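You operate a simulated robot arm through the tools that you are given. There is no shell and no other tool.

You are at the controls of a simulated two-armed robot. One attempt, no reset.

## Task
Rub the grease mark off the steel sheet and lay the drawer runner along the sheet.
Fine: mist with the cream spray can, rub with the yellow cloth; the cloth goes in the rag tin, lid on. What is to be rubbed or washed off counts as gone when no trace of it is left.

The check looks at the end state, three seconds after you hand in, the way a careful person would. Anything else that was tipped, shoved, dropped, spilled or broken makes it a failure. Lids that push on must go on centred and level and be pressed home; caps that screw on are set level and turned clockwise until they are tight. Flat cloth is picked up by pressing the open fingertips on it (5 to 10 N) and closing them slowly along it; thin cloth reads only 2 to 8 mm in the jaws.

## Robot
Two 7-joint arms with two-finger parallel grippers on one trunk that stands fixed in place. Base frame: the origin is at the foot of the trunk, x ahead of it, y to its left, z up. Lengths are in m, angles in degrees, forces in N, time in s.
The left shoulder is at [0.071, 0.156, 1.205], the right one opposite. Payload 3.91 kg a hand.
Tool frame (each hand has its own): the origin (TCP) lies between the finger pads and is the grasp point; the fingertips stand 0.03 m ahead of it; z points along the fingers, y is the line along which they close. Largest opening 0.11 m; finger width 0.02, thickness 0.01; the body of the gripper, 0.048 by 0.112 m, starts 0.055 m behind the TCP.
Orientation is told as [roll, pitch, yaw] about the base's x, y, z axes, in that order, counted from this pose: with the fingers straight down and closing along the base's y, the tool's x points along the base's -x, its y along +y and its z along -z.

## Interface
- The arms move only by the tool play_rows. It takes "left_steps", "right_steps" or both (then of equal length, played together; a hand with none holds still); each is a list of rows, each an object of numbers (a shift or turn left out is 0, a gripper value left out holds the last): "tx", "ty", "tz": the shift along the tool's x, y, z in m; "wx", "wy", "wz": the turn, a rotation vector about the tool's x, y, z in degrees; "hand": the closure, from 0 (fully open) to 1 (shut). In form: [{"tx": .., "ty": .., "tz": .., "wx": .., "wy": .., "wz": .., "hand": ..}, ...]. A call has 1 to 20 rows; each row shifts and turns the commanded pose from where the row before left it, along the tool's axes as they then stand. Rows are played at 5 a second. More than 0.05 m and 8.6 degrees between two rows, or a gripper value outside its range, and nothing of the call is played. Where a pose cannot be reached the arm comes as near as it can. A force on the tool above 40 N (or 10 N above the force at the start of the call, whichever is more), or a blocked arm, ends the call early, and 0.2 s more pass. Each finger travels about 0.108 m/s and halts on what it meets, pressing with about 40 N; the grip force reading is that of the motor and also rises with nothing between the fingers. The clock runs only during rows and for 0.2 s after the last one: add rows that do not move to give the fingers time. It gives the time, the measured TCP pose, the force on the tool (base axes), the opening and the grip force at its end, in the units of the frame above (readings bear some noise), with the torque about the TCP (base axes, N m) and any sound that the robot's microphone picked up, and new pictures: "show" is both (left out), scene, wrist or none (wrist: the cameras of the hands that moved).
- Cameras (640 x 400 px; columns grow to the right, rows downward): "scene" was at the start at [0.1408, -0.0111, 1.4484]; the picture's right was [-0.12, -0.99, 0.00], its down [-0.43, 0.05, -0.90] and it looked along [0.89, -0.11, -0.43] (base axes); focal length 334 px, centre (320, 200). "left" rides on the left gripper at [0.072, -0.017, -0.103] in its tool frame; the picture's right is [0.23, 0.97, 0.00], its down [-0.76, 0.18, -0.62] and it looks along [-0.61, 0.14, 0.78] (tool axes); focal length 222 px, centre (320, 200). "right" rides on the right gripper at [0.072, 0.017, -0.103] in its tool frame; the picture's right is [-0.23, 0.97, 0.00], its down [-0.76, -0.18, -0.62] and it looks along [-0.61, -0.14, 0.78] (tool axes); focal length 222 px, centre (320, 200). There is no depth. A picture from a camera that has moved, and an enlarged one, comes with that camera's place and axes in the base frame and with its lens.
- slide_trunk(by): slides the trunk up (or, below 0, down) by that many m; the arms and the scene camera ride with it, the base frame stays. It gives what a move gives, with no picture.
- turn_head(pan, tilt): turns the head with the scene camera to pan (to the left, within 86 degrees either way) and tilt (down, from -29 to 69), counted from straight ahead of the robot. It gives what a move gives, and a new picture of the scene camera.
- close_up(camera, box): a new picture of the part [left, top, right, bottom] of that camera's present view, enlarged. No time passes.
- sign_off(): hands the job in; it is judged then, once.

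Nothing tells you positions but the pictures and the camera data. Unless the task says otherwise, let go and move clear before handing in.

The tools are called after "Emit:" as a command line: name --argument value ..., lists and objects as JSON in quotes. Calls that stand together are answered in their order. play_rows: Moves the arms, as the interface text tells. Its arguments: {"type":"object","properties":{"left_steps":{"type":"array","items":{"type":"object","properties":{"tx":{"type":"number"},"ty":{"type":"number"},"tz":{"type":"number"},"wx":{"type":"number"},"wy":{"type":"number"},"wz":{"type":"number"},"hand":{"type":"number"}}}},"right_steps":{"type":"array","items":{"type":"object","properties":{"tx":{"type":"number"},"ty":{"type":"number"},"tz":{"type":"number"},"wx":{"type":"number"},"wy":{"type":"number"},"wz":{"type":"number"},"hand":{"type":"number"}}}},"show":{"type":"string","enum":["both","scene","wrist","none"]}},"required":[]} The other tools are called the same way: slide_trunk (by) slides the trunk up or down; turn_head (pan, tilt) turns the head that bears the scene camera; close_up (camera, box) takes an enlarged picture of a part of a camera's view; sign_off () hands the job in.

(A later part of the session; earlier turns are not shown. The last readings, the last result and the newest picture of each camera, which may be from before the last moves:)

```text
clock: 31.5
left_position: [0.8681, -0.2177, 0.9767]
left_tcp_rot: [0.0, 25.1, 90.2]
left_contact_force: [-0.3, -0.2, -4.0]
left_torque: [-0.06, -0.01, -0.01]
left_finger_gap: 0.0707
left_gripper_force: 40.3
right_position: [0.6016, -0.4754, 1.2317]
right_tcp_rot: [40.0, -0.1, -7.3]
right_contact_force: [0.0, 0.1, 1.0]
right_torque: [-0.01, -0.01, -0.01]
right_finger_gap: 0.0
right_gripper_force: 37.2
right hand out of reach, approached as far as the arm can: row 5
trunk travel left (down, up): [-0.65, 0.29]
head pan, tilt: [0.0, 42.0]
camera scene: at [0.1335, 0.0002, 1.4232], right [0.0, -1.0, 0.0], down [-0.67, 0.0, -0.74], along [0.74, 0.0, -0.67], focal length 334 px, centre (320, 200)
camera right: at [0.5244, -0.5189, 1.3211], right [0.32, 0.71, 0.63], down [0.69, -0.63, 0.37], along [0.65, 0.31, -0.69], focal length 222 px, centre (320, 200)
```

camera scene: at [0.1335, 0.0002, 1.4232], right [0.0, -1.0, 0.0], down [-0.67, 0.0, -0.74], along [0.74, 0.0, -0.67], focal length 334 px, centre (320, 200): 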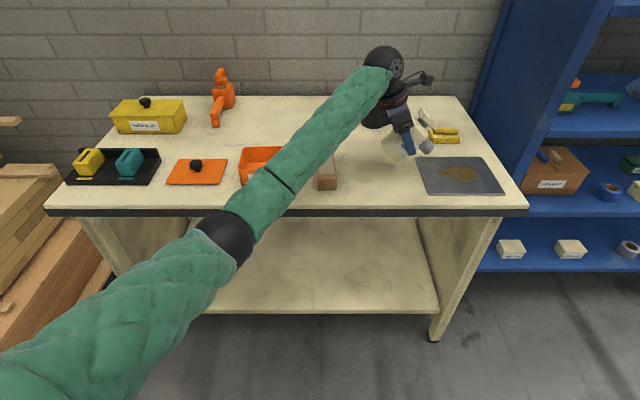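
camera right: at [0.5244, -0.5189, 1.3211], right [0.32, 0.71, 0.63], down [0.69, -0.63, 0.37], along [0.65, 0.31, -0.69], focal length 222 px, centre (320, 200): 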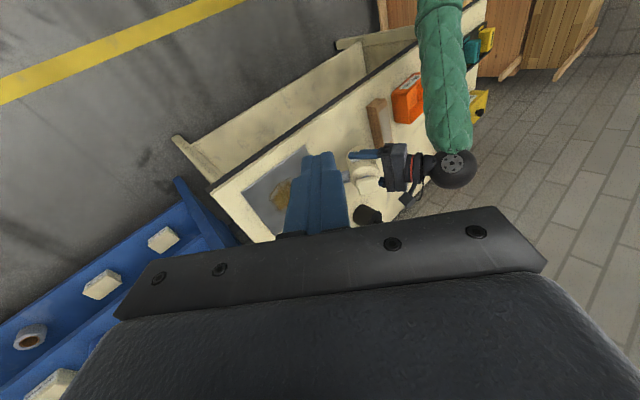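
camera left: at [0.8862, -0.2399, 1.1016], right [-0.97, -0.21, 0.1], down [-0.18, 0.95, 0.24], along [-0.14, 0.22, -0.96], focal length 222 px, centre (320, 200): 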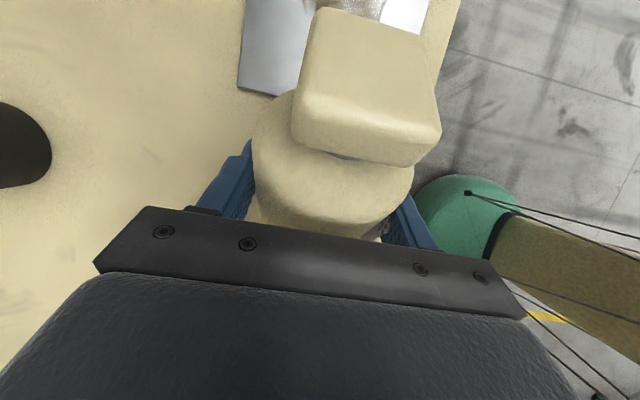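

The roll of 40° is reachable. I'll square its yaw, move forward above the sheet, and approach the cap along the can's axis, stopping short to check.

Emit:
play_rows --right_steps '[{"wy": 4.69, "wz": -5.59}, {"tx": -0.0445, "ty": 0.0056}, {"tx": -0.0445, "ty": 0.0056}, {"tx": -0.0445, "ty": 0.0056}, {"tx": -0.0445, "ty": 0.0056}, {"tx": -0.0445, "ty": 0.0055}, {"tx": -0.0445, "ty": 0.0055}, {"tz": 0.04}, {"tz": 0.04}, {"tz": 0.04}, {"tz": 0.04}, {}]' --show "both"

```text
clock: 34.1
left_position: [0.8689, -0.2178, 0.9764]
left_tcp_rot: [0.1, 24.9, 90.1]
left_contact_force: [-0.2, 0.2, -4.5]
left_torque: [-0.01, 0.02, -0.04]
left_finger_gap: 0.0712
left_gripper_force: 40.4
right_position: [0.8716, -0.3452, 1.1282]
right_tcp_rot: [39.9, -0.1, -0.1]
right_contact_force: [0.0, 0.1, 0.1]
right_torque: [-0.02, 0.01, -0.02]
right_finger_gap: 0.0
right_gripper_force: 37.8
trunk travel left (down, up): [-0.65, 0.29]
head pan, tilt: [0.0, 42.0]
camera scene: at [0.1336, -0.0005, 1.4232], right [0.0, -1.0, 0.0], down [-0.67, 0.0, -0.74], along [0.74, 0.0, -0.67], focal length 334 px, centre (320, 200)
camera right: at [0.8011, -0.399, 1.2173], right [0.23, 0.75, 0.62], down [0.76, -0.54, 0.37], along [0.61, 0.39, -0.69], focal length 222 px, centre (320, 200)
```

scene: 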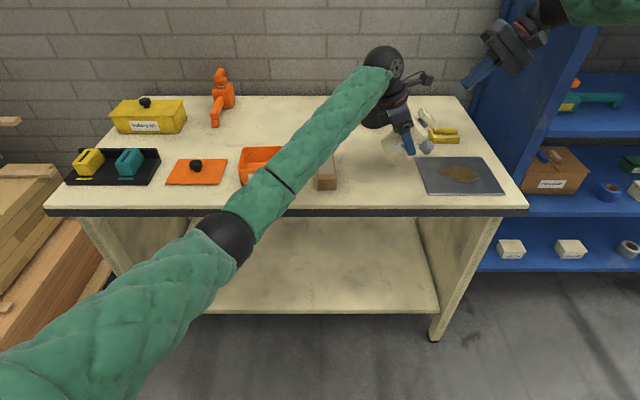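
right: 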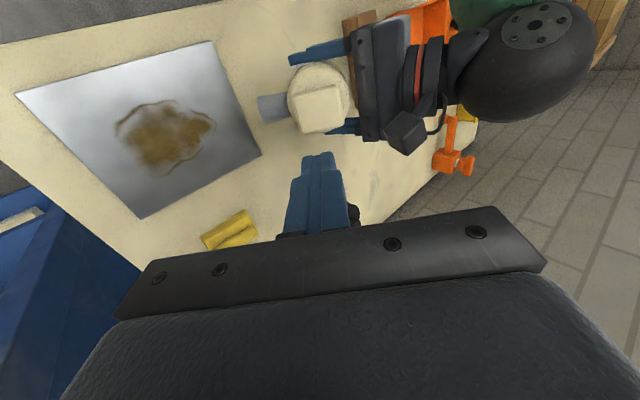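

The finger tip, the cap and the pressing axis line up well in the right view. I'll advance 8 cm, leaving about 2 cm of gap, and look again.

Emit:
play_rows --right_steps '[{"tz": 0.03}, {"tz": 0.03}, {"tz": 0.02}, {}]' --show "both"

Emit:
close_up --camera "scene" --box '[350, 40, 530, 200]'

```text
clock: 35.1
left_position: [0.8691, -0.2198, 0.9758]
left_tcp_rot: [0.1, 25.0, 90.1]
left_contact_force: [-0.2, -0.1, -5.1]
left_torque: [-0.02, -0.06, 0.04]
left_finger_gap: 0.0708
left_gripper_force: 40.0
right_position: [0.8689, -0.2962, 1.0678]
right_tcp_rot: [40.0, -0.1, 0.0]
right_contact_force: [-0.4, 0.6, 0.5]
right_torque: [0.01, -0.04, -0.04]
right_finger_gap: 0.0
right_gripper_force: 37.7
trunk travel left (down, up): [-0.65, 0.29]
head pan, tilt: [0.0, 42.0]
camera scene: at [0.1336, -0.0005, 1.4232], right [0.0, -1.0, 0.0], down [-0.67, 0.0, -0.74], along [0.74, 0.0, -0.67], focal length 334 px, centre (320, 200)
camera right: at [0.797, -0.3498, 1.1576], right [0.23, 0.75, 0.62], down [0.76, -0.54, 0.37], along [0.61, 0.39, -0.69], focal length 222 px, centre (320, 200)
```

scene: 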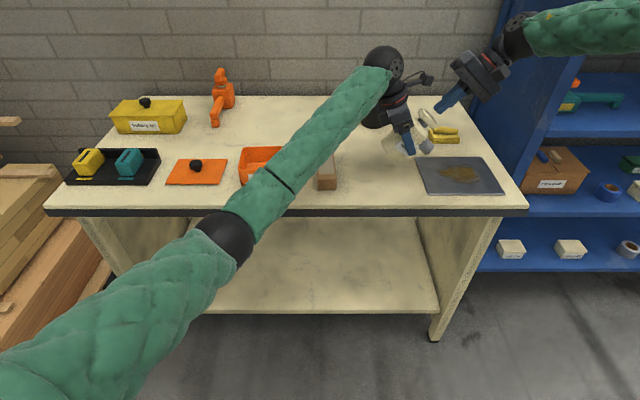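
right: 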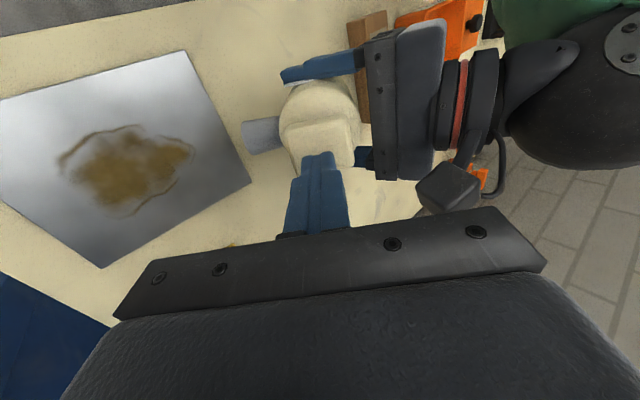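

```text
2.50 times, centred on (440, 120) of scene
camera zoom: at [0.1336, -0.0005, 1.4232], right [0.0, -1.0, 0.0], down [-0.67, 0.0, -0.74], along [0.74, 0.0, -0.67], focal length 836 px, centre (20, 400)
```

zoom: 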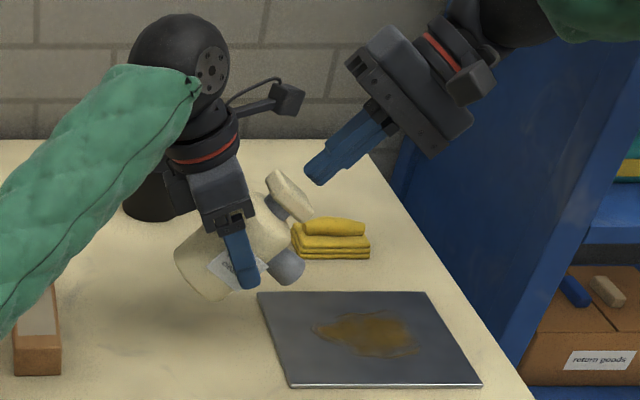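

The gap to the cap is about 2 cm and both hands are clear of each other. I'll press in small steps and listen for the spray.

Emit:
play_rows --right_steps '[{"tz": 0.006}, {"tz": 0.005}, {"tz": 0.005}, {"tz": 0.003}, {"tz": 0.003}, {}]' --show "wrist"

```text
clock: 36.5
left_position: [0.8679, -0.2171, 0.9754]
left_tcp_rot: [0.1, 24.9, 90.2]
left_contact_force: [0.7, 1.9, -7.4]
left_torque: [0.02, 0.06, 0.03]
left_finger_gap: 0.0707
left_gripper_force: 39.5
right_position: [0.8712, -0.2811, 1.0511]
right_tcp_rot: [39.9, 0.0, -0.1]
right_contact_force: [-1.8, -1.7, 2.0]
right_torque: [0.02, 0.05, 0.04]
right_finger_gap: 0.0001
right_gripper_force: 37.6
trunk travel left (down, up): [-0.65, 0.29]
head pan, tilt: [0.0, 42.0]
heard: click
camera right: at [0.7984, -0.3352, 1.1414], right [0.23, 0.75, 0.62], down [0.76, -0.54, 0.37], along [0.61, 0.39, -0.69], focal length 222 px, centre (320, 200)
```

right: 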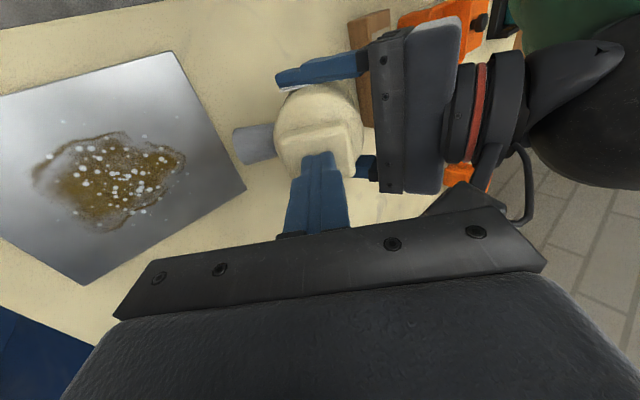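

A click sounded and white droplets appeared on the mark, so the press works. I'll look closely at the coverage.

Emit:
close_up --camera "right" --box '[0, 50, 260, 290]'

```text
1.67 times, centred on (130, 170) of right
camera zoom: at [0.7984, -0.3352, 1.1414], right [0.23, 0.75, 0.62], down [0.76, -0.54, 0.37], along [0.61, 0.39, -0.69], focal length 370 px, centre (637, 250)
```

zoom: 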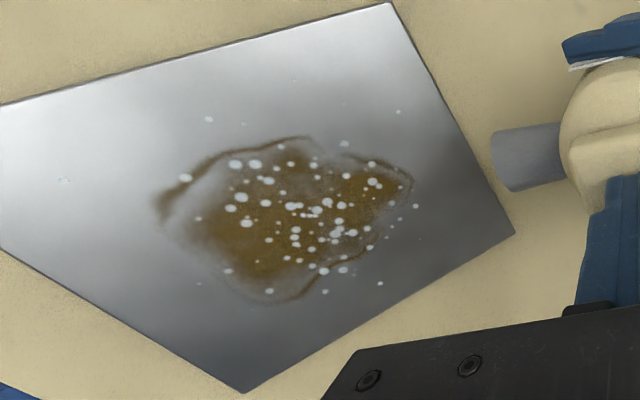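

The mist is centred slightly to the near-left part of the mark, leaving the right edge thin. I'll release, shift both hands 3 cm to the right and press once more.

Emit:
play_rows --right_steps '[{"tz": -0.015}, {"ty": -0.0115, "tz": -0.0097}, {"ty": -0.0115, "tz": -0.0096}, {}, {"tz": 0.007}, {"tz": 0.005}, {"tz": 0.003}, {}]' --left_steps '[{}, {"tx": 0.0136, "tz": 0.0064}, {"tx": 0.0136, "tz": 0.0063}, {}, {}, {}, {}, {}]' --show "both"

Emit:
close_up --camera "right" --box '[0, 50, 260, 290]'

```text
clock: 38.3
left_position: [0.8695, -0.2497, 0.9764]
left_tcp_rot: [0.0, 25.0, 90.1]
left_contact_force: [-0.7, 2.1, -5.9]
left_torque: [-0.07, 0.01, 0.01]
left_finger_gap: 0.071
left_gripper_force: 40.5
right_position: [0.8707, -0.311, 1.0513]
right_tcp_rot: [39.9, -0.1, 0.0]
right_contact_force: [0.0, -2.1, 1.5]
right_torque: [0.02, 0.0, 0.0]
right_finger_gap: 0.0
right_gripper_force: 37.7
trunk travel left (down, up): [-0.65, 0.29]
head pan, tilt: [0.0, 42.0]
heard: click
camera scene: at [0.1339, -0.0005, 1.4231], right [0.0, -1.0, 0.0], down [-0.67, 0.0, -0.74], along [0.74, 0.0, -0.67], focal length 334 px, centre (320, 200)
camera right: at [0.798, -0.3657, 1.1415], right [0.23, 0.75, 0.62], down [0.76, -0.54, 0.37], along [0.61, 0.39, -0.69], focal length 222 px, centre (320, 200)
camera left: at [0.8869, -0.2712, 1.1012], right [-0.97, -0.21, 0.1], down [-0.18, 0.95, 0.24], along [-0.14, 0.22, -0.96], focal length 222 px, centre (320, 200)
```

scene: 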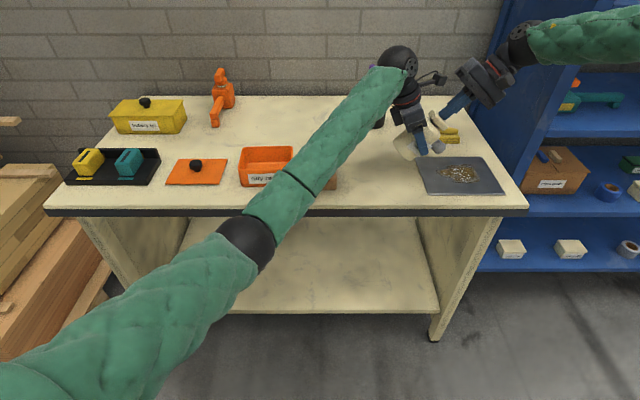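
right: 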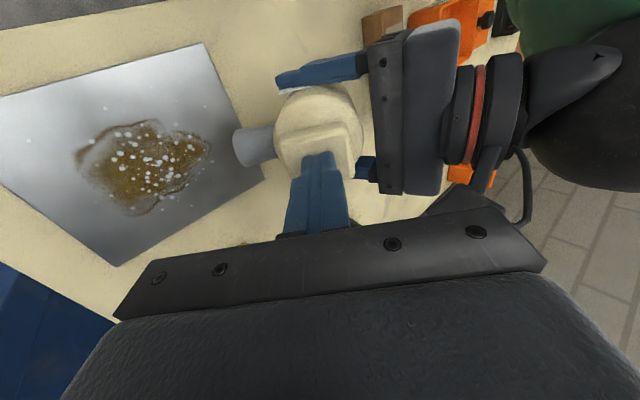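
left: 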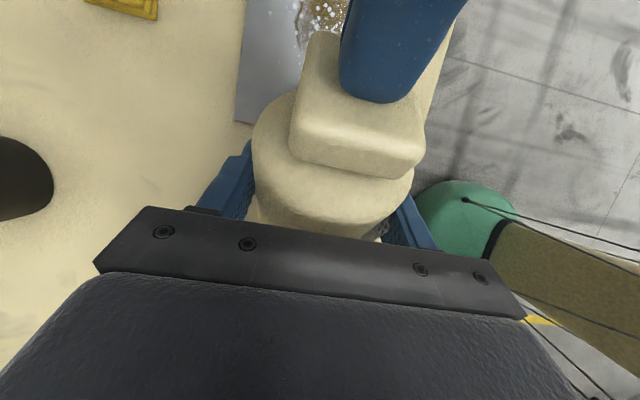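

```text
1.67 times, centred on (130, 170) of right
camera zoom: at [0.798, -0.3657, 1.1415], right [0.23, 0.75, 0.62], down [0.76, -0.54, 0.37], along [0.61, 0.39, -0.69], focal length 370 px, centre (637, 250)
```

zoom: 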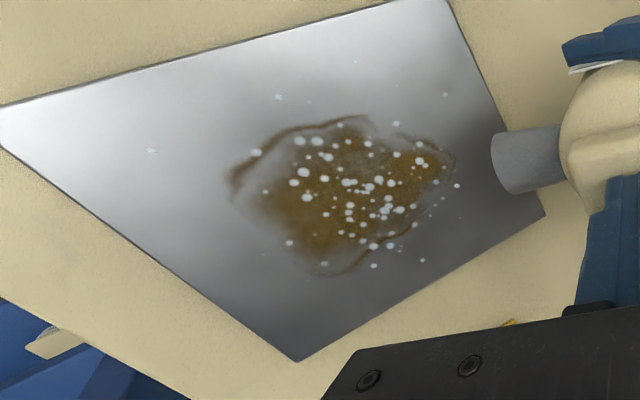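

Two sprays are on the mark and the droplets cover it. I'll back the right hand off, then return the can upright to just above its original spot.

Emit:
play_rows --right_steps '[{"tz": -0.02}, {"tz": -0.04}, {"tz": -0.04}, {"tz": -0.04}, {}, {}, {}, {}, {}, {}, {}, {}, {}, {}]' --left_steps '[{}, {}, {}, {}, {"tx": -0.0136, "tz": -0.0064}, {"tx": -0.0136, "tz": -0.0063}, {"wy": 8}, {"wy": 8}, {"wy": 8}, {"wy": 8}, {"wy": 8}, {"tx": -0.0104, "tz": -0.0222}, {"tx": -0.0103, "tz": -0.0222}, {}]' --show "both"

```text
clock: 41.3
left_position: [0.8656, -0.1724, 0.9793]
left_tcp_rot: [0.1, 65.0, 90.2]
left_contact_force: [0.3, 0.2, -4.5]
left_torque: [0.02, 0.01, 0.0]
left_finger_gap: 0.0708
left_gripper_force: 39.4
right_position: [0.8704, -0.4017, 1.1605]
right_tcp_rot: [39.8, -0.1, 0.0]
right_contact_force: [0.2, 0.6, 0.3]
right_torque: [0.02, -0.04, 0.07]
right_finger_gap: 0.0
right_gripper_force: 37.9
trunk travel left (down, up): [-0.65, 0.29]
head pan, tilt: [0.0, 42.0]
camera scene: at [0.1338, -0.0008, 1.4231], right [0.0, -1.0, 0.0], down [-0.67, 0.0, -0.74], along [0.74, 0.0, -0.67], focal length 334 px, centre (320, 200)
camera right: at [0.7986, -0.4548, 1.2519], right [0.23, 0.75, 0.62], down [0.76, -0.54, 0.36], along [0.61, 0.39, -0.69], focal length 222 px, centre (320, 200)
camera left: at [0.883, -0.1088, 1.0892], right [-0.97, -0.1, 0.21], down [-0.18, 0.89, -0.43], along [-0.14, -0.45, -0.88], focal length 222 px, centre (320, 200)
```

scene: 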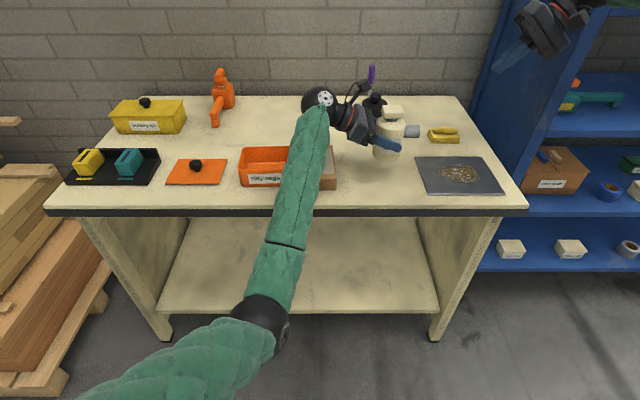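
right: 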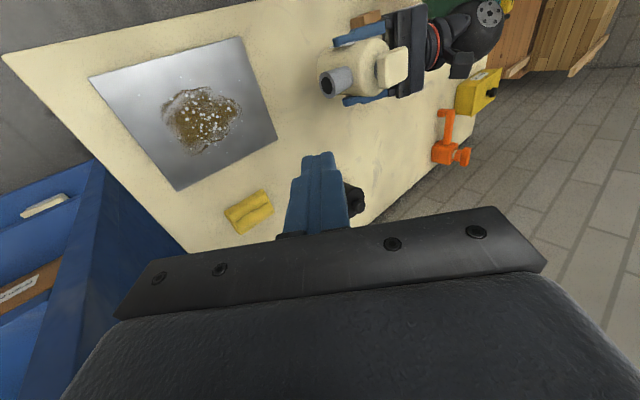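
left: 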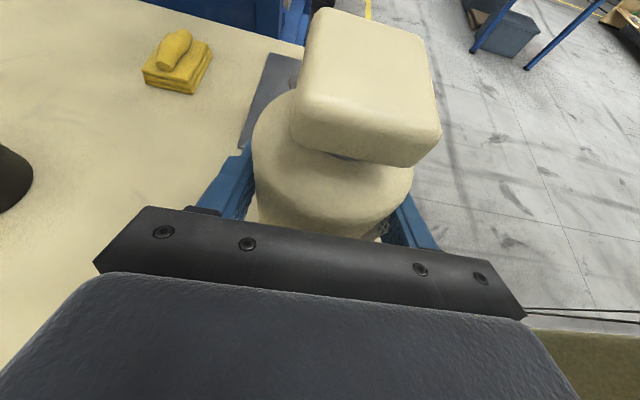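

The can is upright again and hasn't slipped in the grip. I'll lower most of the way, then creep down to contact.

Emit:
play_rows --left_steps '[{"tx": -0.0193, "tz": 0.009}, {"tx": -0.0193, "tz": 0.009}, {"tx": -0.0193, "tz": 0.009}, {}]' --show "none"

Emit:
play_rows --left_steps '[{"tx": -0.0027, "tz": 0.0013}, {"tx": -0.0027, "tz": 0.0013}, {}]' --show "wrist"

```text
clock: 42.3
left_position: [0.8698, -0.1693, 0.9136]
left_tcp_rot: [0.1, 64.9, 90.2]
left_contact_force: [0.1, 0.4, -5.0]
left_torque: [0.04, 0.0, 0.0]
left_finger_gap: 0.0709
left_gripper_force: 40.1
right_position: [0.871, -0.4006, 1.1622]
right_tcp_rot: [39.8, -0.1, -0.1]
right_contact_force: [-0.6, -0.1, -0.2]
right_torque: [0.0, 0.02, 0.03]
right_finger_gap: 0.0001
right_gripper_force: 37.9
trunk travel left (down, up): [-0.65, 0.29]
head pan, tilt: [0.0, 42.0]
```

```text
clock: 43.1
left_position: [0.8688, -0.1701, 0.907]
left_tcp_rot: [0.1, 65.0, 90.2]
left_contact_force: [0.0, 1.5, -5.1]
left_torque: [-0.02, 0.02, -0.02]
left_finger_gap: 0.0707
left_gripper_force: 39.9
right_position: [0.8696, -0.4001, 1.1618]
right_tcp_rot: [40.0, -0.1, 0.1]
right_contact_force: [-1.0, 0.9, -0.1]
right_torque: [0.01, -0.06, 0.02]
right_finger_gap: 0.0
right_gripper_force: 37.7
trunk travel left (down, up): [-0.65, 0.29]
head pan, tilt: [0.0, 42.0]
camera left: at [0.8861, -0.1069, 1.0174], right [-0.97, -0.1, 0.21], down [-0.18, 0.89, -0.43], along [-0.14, -0.45, -0.88], focal length 222 px, centre (320, 200)
```

left: 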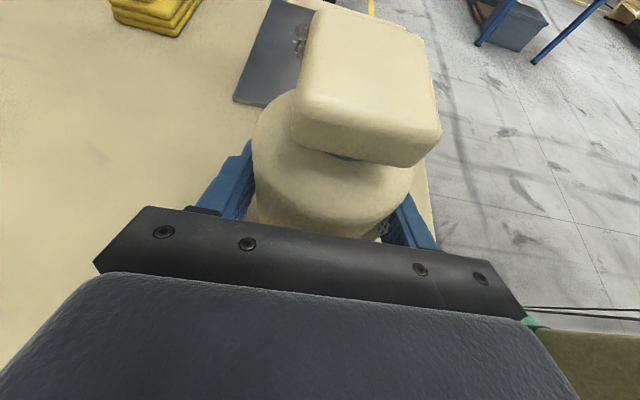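

Still carrying the full 5 N, so the can is about 1–2 mm above the bench. I'll creep down a little more until the weight comes off.

Emit:
play_rows --left_steps '[{"tx": -0.0009, "tz": 0.0004}, {"tx": -0.0009, "tz": 0.0004}, {}]' --show "none"

```text
clock: 43.9
left_position: [0.8685, -0.1691, 0.9063]
left_tcp_rot: [0.0, 65.0, 90.0]
left_contact_force: [3.3, 0.0, 2.4]
left_torque: [0.09, 0.01, 0.0]
left_finger_gap: 0.0707
left_gripper_force: 40.0
right_position: [0.8701, -0.4017, 1.1625]
right_tcp_rot: [39.9, 0.0, 0.0]
right_contact_force: [0.0, 0.1, -0.4]
right_torque: [-0.01, 0.0, 0.06]
right_finger_gap: 0.0001
right_gripper_force: 36.8
trunk travel left (down, up): [-0.65, 0.29]
head pan, tilt: [0.0, 42.0]
```

The weight has come off onto the bench. I'll open the fingers and withdraw straight back.

Emit:
play_rows --left_steps '[{"hand": 0.3}, {"hand": 0.1}, {"hand": 0.0}, {}, {"tz": -0.03}, {"tz": -0.04}, {"tz": -0.04}, {"tz": -0.02}, {}]' --show "both"

```text
clock: 45.9
left_position: [0.8664, -0.0532, 0.9615]
left_tcp_rot: [0.2, 65.0, 90.1]
left_contact_force: [-0.1, 0.3, -0.5]
left_torque: [0.02, -0.04, 0.0]
left_finger_gap: 0.1099
left_gripper_force: 0.1
right_position: [0.8708, -0.4007, 1.1625]
right_tcp_rot: [39.9, -0.1, 0.0]
right_contact_force: [-0.6, 0.1, -0.1]
right_torque: [-0.03, -0.01, 0.02]
right_finger_gap: 0.0002
right_gripper_force: 37.6
trunk travel left (down, up): [-0.65, 0.29]
head pan, tilt: [0.0, 42.0]
camera scene: at [0.1335, -0.0004, 1.4232], right [0.0, -1.0, 0.0], down [-0.67, 0.0, -0.74], along [0.74, 0.0, -0.67], focal length 334 px, centre (320, 200)
camera left: at [0.884, 0.0104, 1.0713], right [-0.97, -0.1, 0.21], down [-0.18, 0.89, -0.43], along [-0.14, -0.45, -0.88], focal length 222 px, centre (320, 200)
```

scene: 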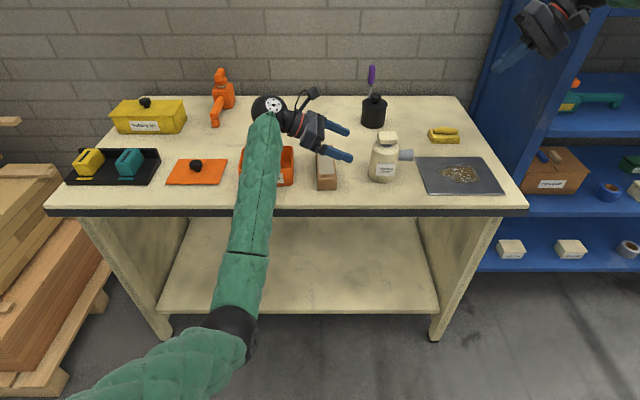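
left: 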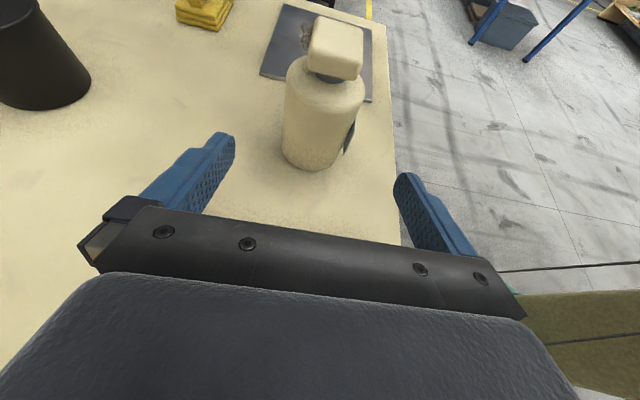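

The can is back upright in its place. I'll lift the left hand clear to the left, and level the right hand so I can study the cloth.

Emit:
play_rows --left_steps '[{"tx": 0.036, "tz": -0.0169}, {"tx": 0.036, "tz": -0.0169}, {"tx": 0.036, "tz": -0.0169}, {"tx": 0.036, "tz": -0.0169}, {"tx": 0.036, "tz": -0.0169}, {"ty": 0.04}, {"ty": 0.04}, {"ty": 0.04}, {"ty": 0.04}, {"ty": 0.04}, {}]' --right_steps '[{"wx": 8}, {"wx": 8}, {"wx": 8}, {"wx": 8}, {"wx": 8}, {"hand": 0}, {"tx": -0.02}, {"tx": -0.02}, {}, {}, {}]' --show "both"

Emit:
close_up --camera "right" --box '[240, 150, 420, 240]'

Emit:
close_up --camera "scene" --box '[400, 110, 500, 200]'

```text
clock: 48.3
left_position: [0.6687, -0.053, 1.1551]
left_tcp_rot: [0.2, 65.0, 90.2]
left_contact_force: [0.6, -0.5, 0.2]
left_torque: [0.02, 0.03, -0.01]
left_finger_gap: 0.1102
left_gripper_force: 0.0
right_position: [0.9083, -0.4003, 1.161]
right_tcp_rot: [-0.1, -0.1, 0.0]
right_contact_force: [-0.5, -1.2, -0.6]
right_torque: [0.03, -0.03, 0.0]
right_finger_gap: 0.1101
right_gripper_force: 0.2
trunk travel left (down, up): [-0.65, 0.29]
head pan, tilt: [0.0, 42.0]
camera scene: at [0.1337, -0.0009, 1.4231], right [0.0, -1.0, 0.0], down [-0.67, 0.0, -0.74], along [0.74, 0.0, -0.67], focal length 334 px, centre (320, 200)
camera right: at [0.8367, -0.3832, 1.2635], right [0.23, 0.97, 0.0], down [0.76, -0.18, 0.62], along [0.61, -0.14, -0.78], focal length 222 px, centre (320, 200)
camera left: at [0.6851, 0.0107, 1.2663], right [-0.97, -0.1, 0.21], down [-0.18, 0.89, -0.43], along [-0.14, -0.45, -0.88], focal length 222 px, centre (320, 200)
```

scene: 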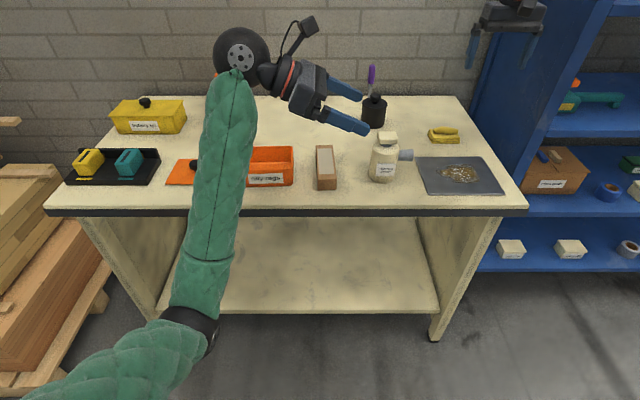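
right: 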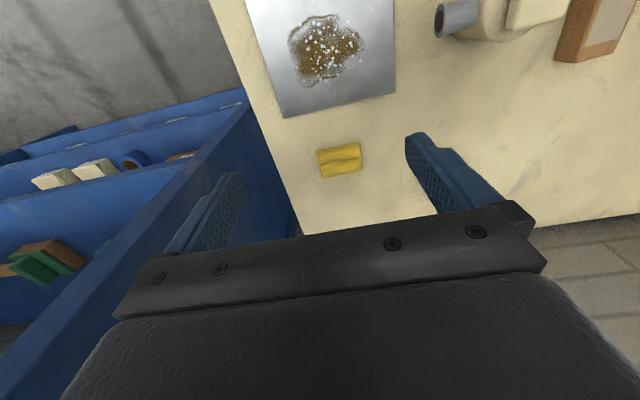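
left: 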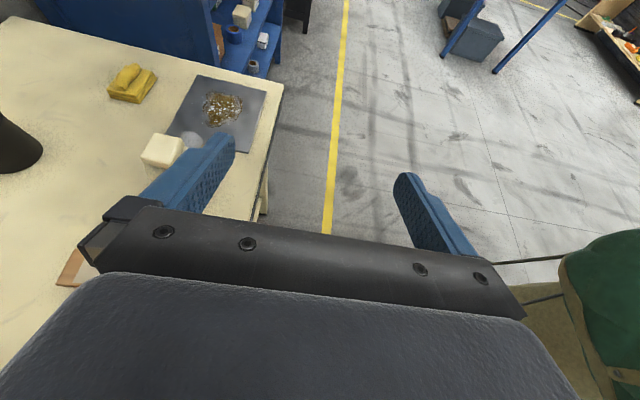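

```text
3.56 times, centred on (330, 195) of right
camera zoom: at [0.8367, -0.3832, 1.2635], right [0.23, 0.97, 0.0], down [0.76, -0.18, 0.62], along [0.61, -0.14, -0.78], focal length 790 px, centre (284, 218)
```

zoom: 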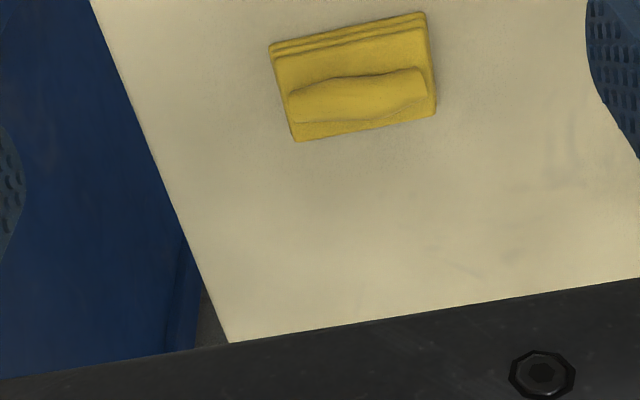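

```text
4.44 times, centred on (450, 155) of scene
camera zoom: at [0.1337, -0.0009, 1.4231], right [0.0, -1.0, 0.0], down [-0.67, 0.0, -0.74], along [0.74, 0.0, -0.67], focal length 1485 px, centre (-258, 400)
```

zoom: 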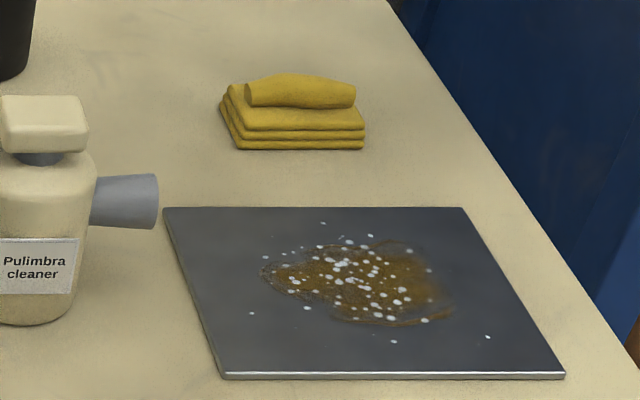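

The cloth is a folded pad about 85 × 56 mm with a ridge on top, centred near [1.057, -0.393]. That is too far for a vertical hand, so the right hand must lean forward 45° and the trunk come down a bit. First I bring the left hand back to neutral and tilt the right hand.

Emit:
play_rows --left_steps '[{"wy": -8.5}, {"wy": -8.5}, {"wy": -8.5}, {"wy": -8.5}, {"wy": -8.5}, {"wy": -8.5}, {"wy": -8.5}, {"wy": -5.5}, {"wz": 8.5}, {"wz": 8.5}, {"wz": 8.5}, {"wz": 8.5}, {"wz": 8.5}, {"wz": 8.5}, {"wz": 8.5}, {"wz": 8.5}, {"wz": 8.5}, {"wz": 8.5}, {"wz": 5}, {}]' --right_steps '[{"wy": -7.5}, {"wy": -7.5}, {"wy": -7.5}, {"wy": -7.5}, {"wy": -7.5}, {"wy": -7.5}, {}, {}, {}, {}, {}, {}, {}, {}, {}, {}, {}, {}, {}, {}]' --show "scene"

```text
clock: 52.5
left_position: [0.6778, -0.0475, 1.1575]
left_tcp_rot: [0.0, 0.1, 0.0]
left_contact_force: [-1.1, 1.2, 0.1]
left_torque: [0.0, 0.01, 0.04]
left_finger_gap: 0.1099
left_gripper_force: 0.1
left hand out of reach, approached as far as the arm can: row 7, 8
right_position: [0.9093, -0.4005, 1.1582]
right_tcp_rot: [-0.2, -45.0, 0.1]
right_contact_force: [0.6, -0.2, 0.0]
right_torque: [0.01, -0.02, -0.03]
right_finger_gap: 0.1099
right_gripper_force: 0.0
trunk travel left (down, up): [-0.65, 0.29]
head pan, tilt: [0.0, 42.0]
camera scene: at [0.1334, -0.0001, 1.4232], right [0.0, -1.0, 0.0], down [-0.67, 0.0, -0.74], along [0.74, 0.0, -0.67], focal length 334 px, centre (320, 200)
```

scene: 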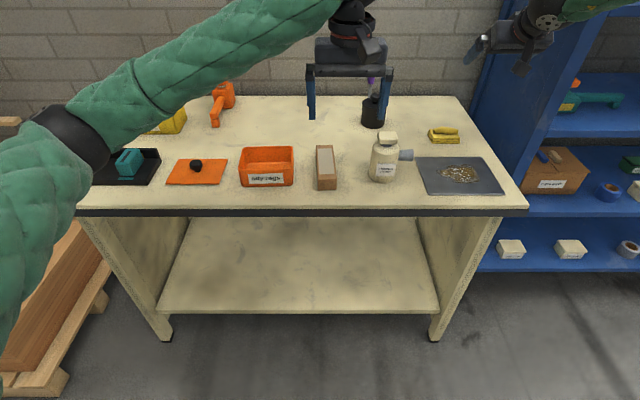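

Both hands are oriented as wanted. I'll shift the left hand away to the left and lower the trunk by 0.12 m to extend the right arm's reach.

Emit:
play_rows --left_steps '[{"ty": 0.045, "tz": -0.02}, {"ty": 0.045, "tz": -0.02}, {"ty": 0.045, "tz": -0.02}, {"ty": 0.045, "tz": -0.02}, {"ty": 0.045, "tz": -0.02}, {}]' --show "none"

Emit:
slide_trunk --by -0.12

Emit:
close_up --camera "right" --box '[0, 0, 640, 400]'

Emit:
close_up --camera "scene" --box '[0, 0, 640, 400]'

```text
clock: 53.9
left_position: [0.6805, 0.1772, 1.2556]
left_tcp_rot: [0.0, 0.0, 0.0]
left_contact_force: [0.2, -0.9, 0.8]
left_torque: [-0.01, 0.04, -0.02]
left_finger_gap: 0.1101
left_gripper_force: 0.1
right_position: [0.9095, -0.4012, 1.1569]
right_tcp_rot: [-0.2, -45.0, 0.1]
right_contact_force: [0.3, 1.3, -0.4]
right_torque: [-0.02, -0.03, 0.05]
right_finger_gap: 0.11
right_gripper_force: 0.0
trunk travel left (down, up): [-0.65, 0.29]
head pan, tilt: [0.0, 42.0]
```

```text
clock: 55.4
left_position: [0.6798, 0.1784, 1.1353]
left_tcp_rot: [0.1, 0.0, 0.0]
left_contact_force: [0.3, 0.0, 0.2]
left_torque: [-0.04, 0.0, 0.01]
left_finger_gap: 0.1099
left_gripper_force: 0.0
right_position: [0.9095, -0.3999, 1.0395]
right_tcp_rot: [-0.2, -45.0, 0.1]
right_contact_force: [0.5, 0.4, -0.5]
right_torque: [0.05, -0.02, 0.01]
right_finger_gap: 0.1101
right_gripper_force: 0.1
trunk travel left (down, up): [-0.53, 0.41]
head pan, tilt: [0.0, 42.0]
```

```text
1.00 times, centred on (320, 200) of right (not enlarged: the box is as wide or as high as the picture)
camera zoom: at [0.7857, -0.3836, 1.0612], right [0.16, 0.97, 0.16], down [0.1, -0.18, 0.98], along [0.98, -0.14, -0.12], focal length 222 px, centre (320, 200)
```

zoom: 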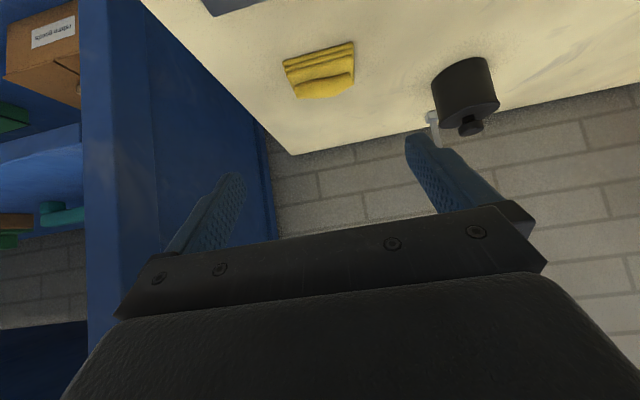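

```text
1.00 times, centred on (320, 200) of scene (not enlarged: the box is as wide or as high as the picture)
camera zoom: at [0.1331, 0.0, 1.3033], right [0.0, -1.0, 0.0], down [-0.67, 0.0, -0.74], along [0.74, 0.0, -0.67], focal length 334 px, centre (320, 200)
```

zoom: 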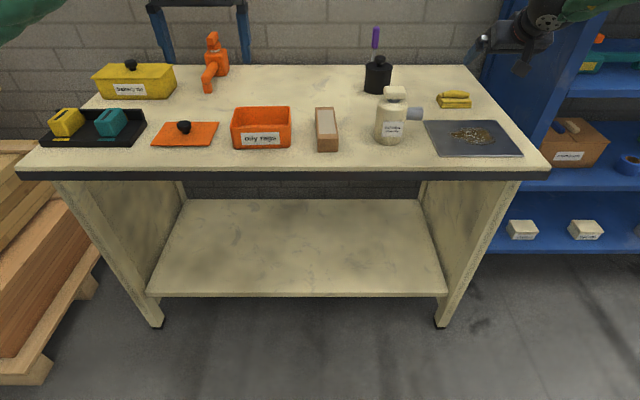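

From the lower viewpoint the bench height is confirmed at about 0.855. I'll move the leaning right hand above the cloth and watch whether the reach suffices.

Emit:
play_rows --right_steps '[{"tx": -0.0097, "ty": 0.002, "tz": 0.038}, {"tx": -0.0097, "ty": 0.002, "tz": 0.038}, {"tx": -0.0097, "ty": 0.002, "tz": 0.038}, {"tx": -0.0098, "ty": 0.001, "tz": 0.0373}, {}]' --show "both"

```text
clock: 56.6
left_position: [0.679, 0.177, 1.1374]
left_tcp_rot: [0.0, -0.1, 0.1]
left_contact_force: [-0.7, 0.7, -0.5]
left_torque: [-0.03, -0.01, 0.0]
left_finger_gap: 0.1102
left_gripper_force: 0.0
right_position: [1.0452, -0.395, 0.9587]
right_tcp_rot: [-0.3, -45.3, 0.2]
right_contact_force: [0.2, 0.1, 0.2]
right_torque: [-0.02, -0.03, 0.01]
right_finger_gap: 0.1102
right_gripper_force: 0.1
trunk travel left (down, up): [-0.53, 0.41]
head pan, tilt: [0.0, 42.0]
camera scene: at [0.1319, 0.0004, 1.3034], right [0.0, -1.0, 0.0], down [-0.67, 0.0, -0.74], along [0.74, 0.0, -0.67], focal length 334 px, centre (320, 200)
camera right: at [0.9216, -0.3775, 0.9793], right [0.16, 0.97, 0.16], down [0.09, -0.18, 0.98], along [0.98, -0.14, -0.12], focal length 222 px, centre (320, 200)
```

scene: 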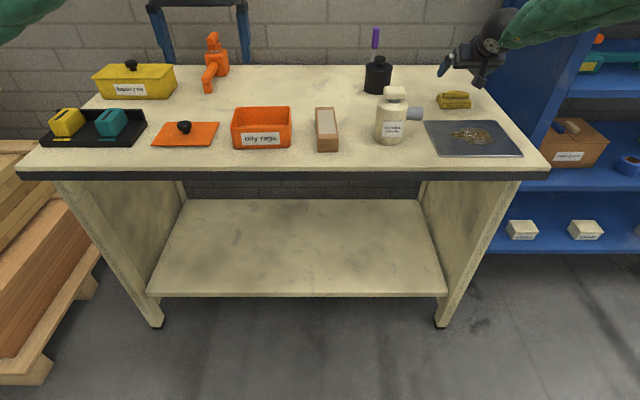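
right: 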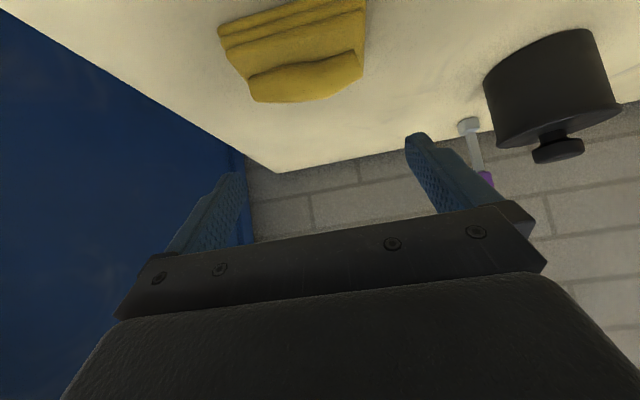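

The reach is fine and the pad lies centred between the open fingers. I'll lower in steps so that the fingers straddle the pad at its two ends.

Emit:
play_rows --right_steps '[{"tx": 0.0163, "tz": 0.0161}, {"tx": 0.0163, "tz": 0.0161}, {"tx": 0.0149, "tz": 0.0148}, {}]' --show "both"

Emit:
close_up --camera "scene" --box '[400, 40, 540, 170]'

```text
clock: 57.6
left_position: [0.6803, 0.1761, 1.1364]
left_tcp_rot: [0.0, -0.1, 0.0]
left_contact_force: [0.1, 0.0, -0.1]
left_torque: [-0.01, -0.02, 0.01]
left_finger_gap: 0.1102
left_gripper_force: 0.0
right_position: [1.0446, -0.3947, 0.893]
right_tcp_rot: [-0.1, -45.1, 0.2]
right_contact_force: [0.1, -0.4, -0.2]
right_torque: [0.03, 0.01, -0.02]
right_finger_gap: 0.1099
right_gripper_force: 0.0
trunk travel left (down, up): [-0.53, 0.41]
head pan, tilt: [0.0, 42.0]
camera scene: at [0.1328, 0.0003, 1.3033], right [0.0, -1.0, 0.0], down [-0.67, 0.0, -0.74], along [0.74, 0.0, -0.67], focal length 334 px, centre (320, 200)
camera right: at [0.9211, -0.3776, 0.9153], right [0.16, 0.97, 0.16], down [0.1, -0.18, 0.98], along [0.98, -0.14, -0.12], focal length 222 px, centre (320, 200)
```

scene: 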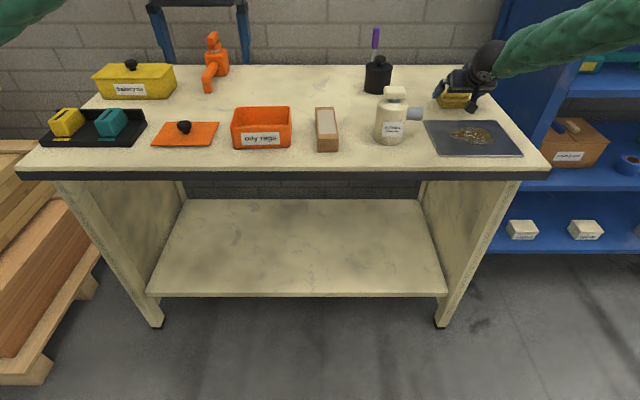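
right: 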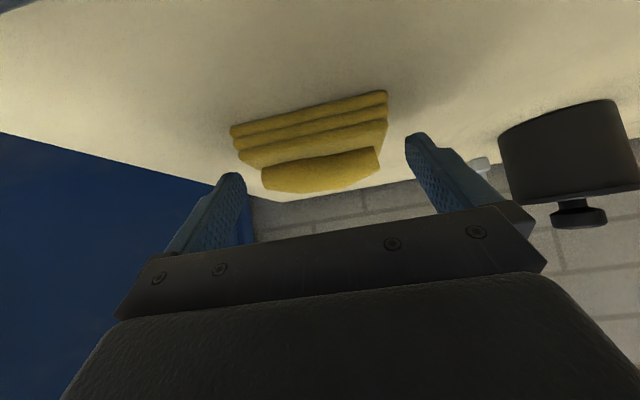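

```text
3.08 times, centred on (470, 105) of scene
camera zoom: at [0.1328, 0.0003, 1.3033], right [0.0, -1.0, 0.0], down [-0.67, 0.0, -0.74], along [0.74, 0.0, -0.67], focal length 1028 px, centre (-142, 492)
```

zoom: 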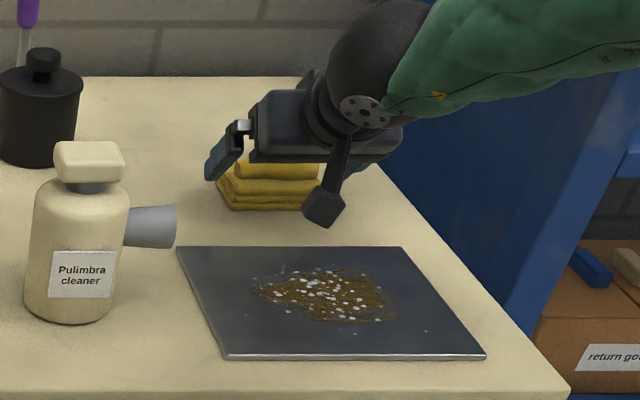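

The fingers straddle the pad, with the tips near the height of its top layer. I'll lower 7 mm more and close slowly on the ends.

Emit:
play_rows --right_steps '[{"tx": 0.0025, "tz": 0.0025}, {"tx": 0.0025, "tz": 0.0024}, {}, {"hand": 0.08}, {"hand": 0.12}, {"hand": 0.16}, {"hand": 0.2}, {"hand": 0.24}, {"hand": 0.28}, {}]' --show "wrist"

```text
clock: 59.8
left_position: [0.6794, 0.1763, 1.1357]
left_tcp_rot: [0.0, -0.1, 0.1]
left_contact_force: [0.2, -0.3, 0.1]
left_torque: [0.0, -0.01, -0.02]
left_finger_gap: 0.1099
left_gripper_force: 0.0
right_position: [1.0444, -0.3949, 0.8859]
right_tcp_rot: [-0.1, -45.2, 0.1]
right_contact_force: [-1.3, -0.2, 0.6]
right_torque: [0.01, 0.0, 0.0]
right_finger_gap: 0.0889
right_gripper_force: 39.9
trunk travel left (down, up): [-0.53, 0.41]
head pan, tilt: [0.0, 42.0]
camera right: at [0.9205, -0.3773, 0.908], right [0.16, 0.97, 0.16], down [0.1, -0.18, 0.98], along [0.98, -0.14, -0.12], focal length 222 px, centre (320, 200)
```

right: 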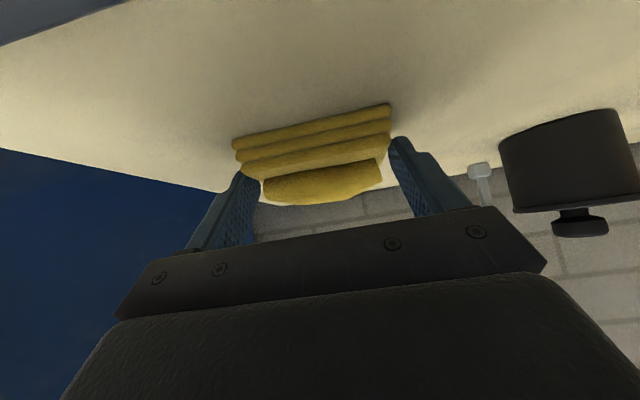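

The pad holds firm at 0.089 m with full grip force, so it acts as a solid block. I'll lift it gently and check that it comes along.

Emit:
play_rows --right_steps '[{"tx": -0.0035, "tz": -0.0035}, {"tx": -0.007, "tz": -0.007}, {"tx": -0.011, "tz": -0.011}, {"tx": -0.014, "tz": -0.014}, {}]' --show "both"

```text
clock: 61.0
left_position: [0.681, 0.1773, 1.1351]
left_tcp_rot: [0.1, 0.2, 0.2]
left_contact_force: [-0.3, 1.1, -0.1]
left_torque: [0.01, 0.0, 0.01]
left_finger_gap: 0.1103
left_gripper_force: 0.0
right_position: [1.0418, -0.3932, 0.9367]
right_tcp_rot: [-0.3, -45.0, 0.1]
right_contact_force: [-0.4, 0.7, -0.6]
right_torque: [-0.01, 0.03, -0.01]
right_finger_gap: 0.089
right_gripper_force: 39.9
trunk travel left (down, up): [-0.53, 0.41]
head pan, tilt: [0.0, 42.0]
camera scene: at [0.134, -0.0001, 1.3031], right [0.0, -1.0, 0.0], down [-0.67, 0.0, -0.74], along [0.74, 0.0, -0.67], focal length 334 px, centre (320, 200)
camera right: at [0.9188, -0.3759, 0.9584], right [0.16, 0.97, 0.16], down [0.1, -0.18, 0.98], along [0.98, -0.14, -0.12], focal length 222 px, centre (320, 200)
```

scene: 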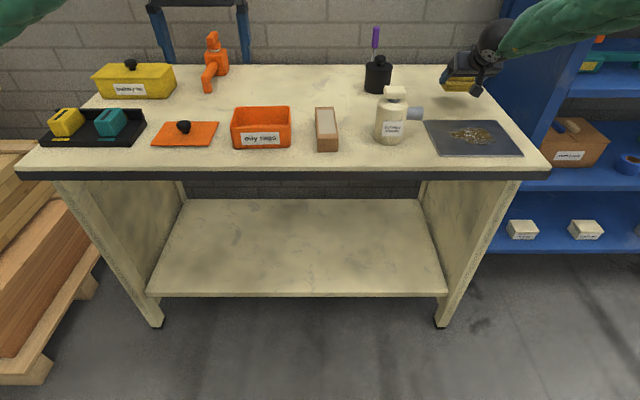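
right: 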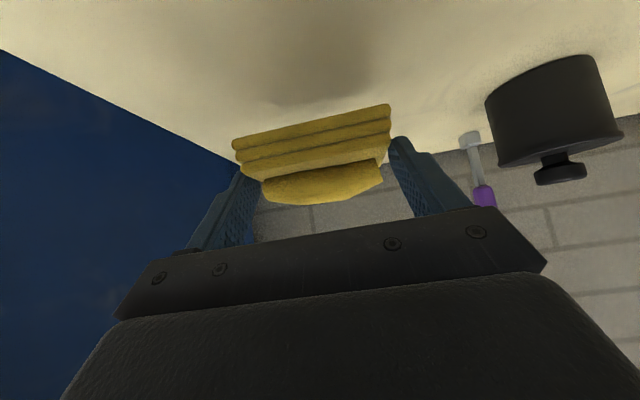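

The cloth is lifted with the grip unchanged. I'll carry it back over the sheet, still at the same lean, to hover above the mark's centre.

Emit:
play_rows --right_steps '[{"tx": 0.0262, "ty": 0.0014, "tz": -0.0262}, {"tx": 0.0262, "ty": 0.0014, "tz": -0.0262}, {"tx": 0.0262, "ty": 0.0014, "tz": -0.0262}, {"tx": 0.0262, "ty": 0.0014, "tz": -0.0262}, {"tx": 0.0262, "ty": 0.0014, "tz": -0.0262}, {}]' --show "both"

Emit:
close_up --camera "scene" --box '[390, 60, 560, 190]'

```text
clock: 62.4
left_position: [0.6807, 0.1768, 1.1345]
left_tcp_rot: [0.0, 0.1, 0.1]
left_contact_force: [-0.5, 0.6, 0.0]
left_torque: [-0.01, 0.0, 0.0]
left_finger_gap: 0.11
left_gripper_force: 0.0
right_position: [0.8597, -0.3874, 0.9371]
right_tcp_rot: [-0.3, -44.9, 0.1]
right_contact_force: [-1.2, 0.1, -0.6]
right_torque: [0.01, -0.01, 0.0]
right_finger_gap: 0.0889
right_gripper_force: 39.9
trunk travel left (down, up): [-0.53, 0.41]
head pan, tilt: [0.0, 42.0]
camera scene: at [0.1341, 0.0005, 1.303], right [0.0, -1.0, 0.0], down [-0.67, 0.0, -0.74], along [0.74, 0.0, -0.67], focal length 334 px, centre (320, 200)
camera right: at [0.7356, -0.3699, 0.9602], right [0.16, 0.97, 0.16], down [0.1, -0.18, 0.98], along [0.98, -0.14, -0.12], focal length 222 px, centre (320, 200)
```

scene: 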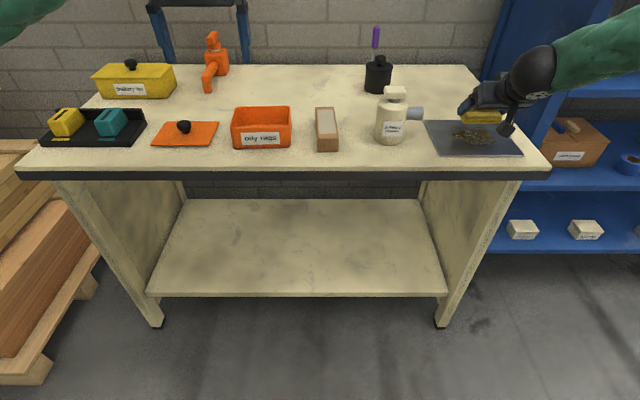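
right: 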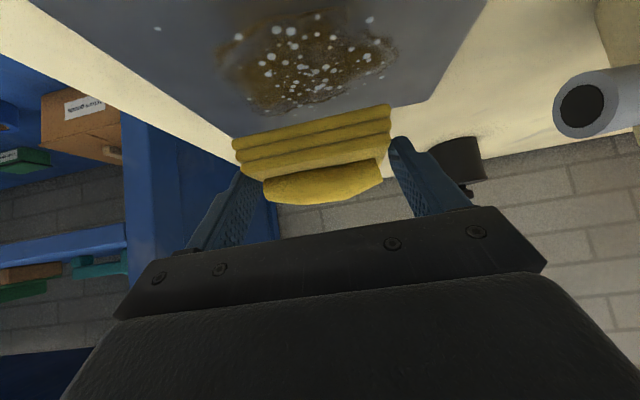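

```text
3.08 times, centred on (475, 125) of scene
camera zoom: at [0.1341, 0.0005, 1.303], right [0.0, -1.0, 0.0], down [-0.67, 0.0, -0.74], along [0.74, 0.0, -0.67], focal length 1028 px, centre (-157, 431)
```

zoom: 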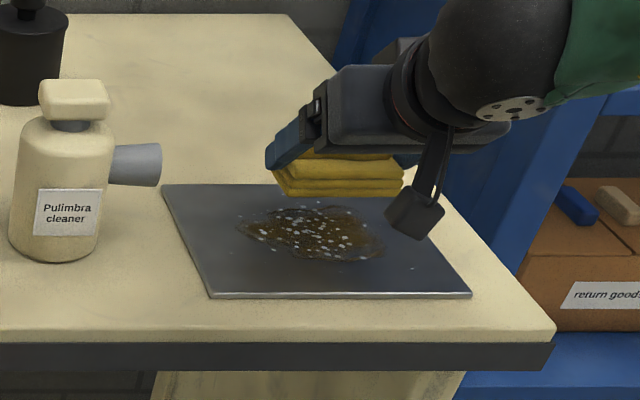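

The pad hovers flat above the mark. I'll lower it to the sheet and build up a light pressing force in small steps.

Emit:
play_rows --right_steps '[{"tx": 0.0106, "tz": 0.0106}, {"tx": 0.0106, "tz": 0.0106}, {"tx": 0.0095, "tz": 0.0095}, {}]' --show "none"

Emit:
play_rows --right_steps '[{"tx": 0.0011, "tz": 0.0011}, {"tx": 0.0007, "tz": 0.0007}, {}]' --show "none"

```text
clock: 63.4
left_position: [0.6797, 0.1775, 1.1359]
left_tcp_rot: [0.0, 0.0, 0.1]
left_contact_force: [-0.7, 0.3, 0.4]
left_torque: [-0.02, 0.02, -0.02]
left_finger_gap: 0.11
left_gripper_force: 0.1
right_position: [0.8592, -0.3881, 0.893]
right_tcp_rot: [-0.1, -45.1, 0.1]
right_contact_force: [0.4, 0.3, -0.8]
right_torque: [-0.02, 0.01, 0.03]
right_finger_gap: 0.089
right_gripper_force: 39.8
trunk travel left (down, up): [-0.53, 0.41]
head pan, tilt: [0.0, 42.0]
```

```text
clock: 64.2
left_position: [0.6802, 0.177, 1.1365]
left_tcp_rot: [0.0, 0.0, 0.0]
left_contact_force: [1.3, -0.3, -0.4]
left_torque: [-0.03, -0.01, -0.02]
left_finger_gap: 0.1101
left_gripper_force: 0.1
right_position: [0.8583, -0.388, 0.8929]
right_tcp_rot: [-0.3, -45.1, 0.1]
right_contact_force: [4.1, -4.3, 14.8]
right_torque: [0.09, -0.06, -0.05]
right_finger_gap: 0.0886
right_gripper_force: 40.3
trunk travel left (down, up): [-0.53, 0.41]
head pan, tilt: [0.0, 42.0]
```

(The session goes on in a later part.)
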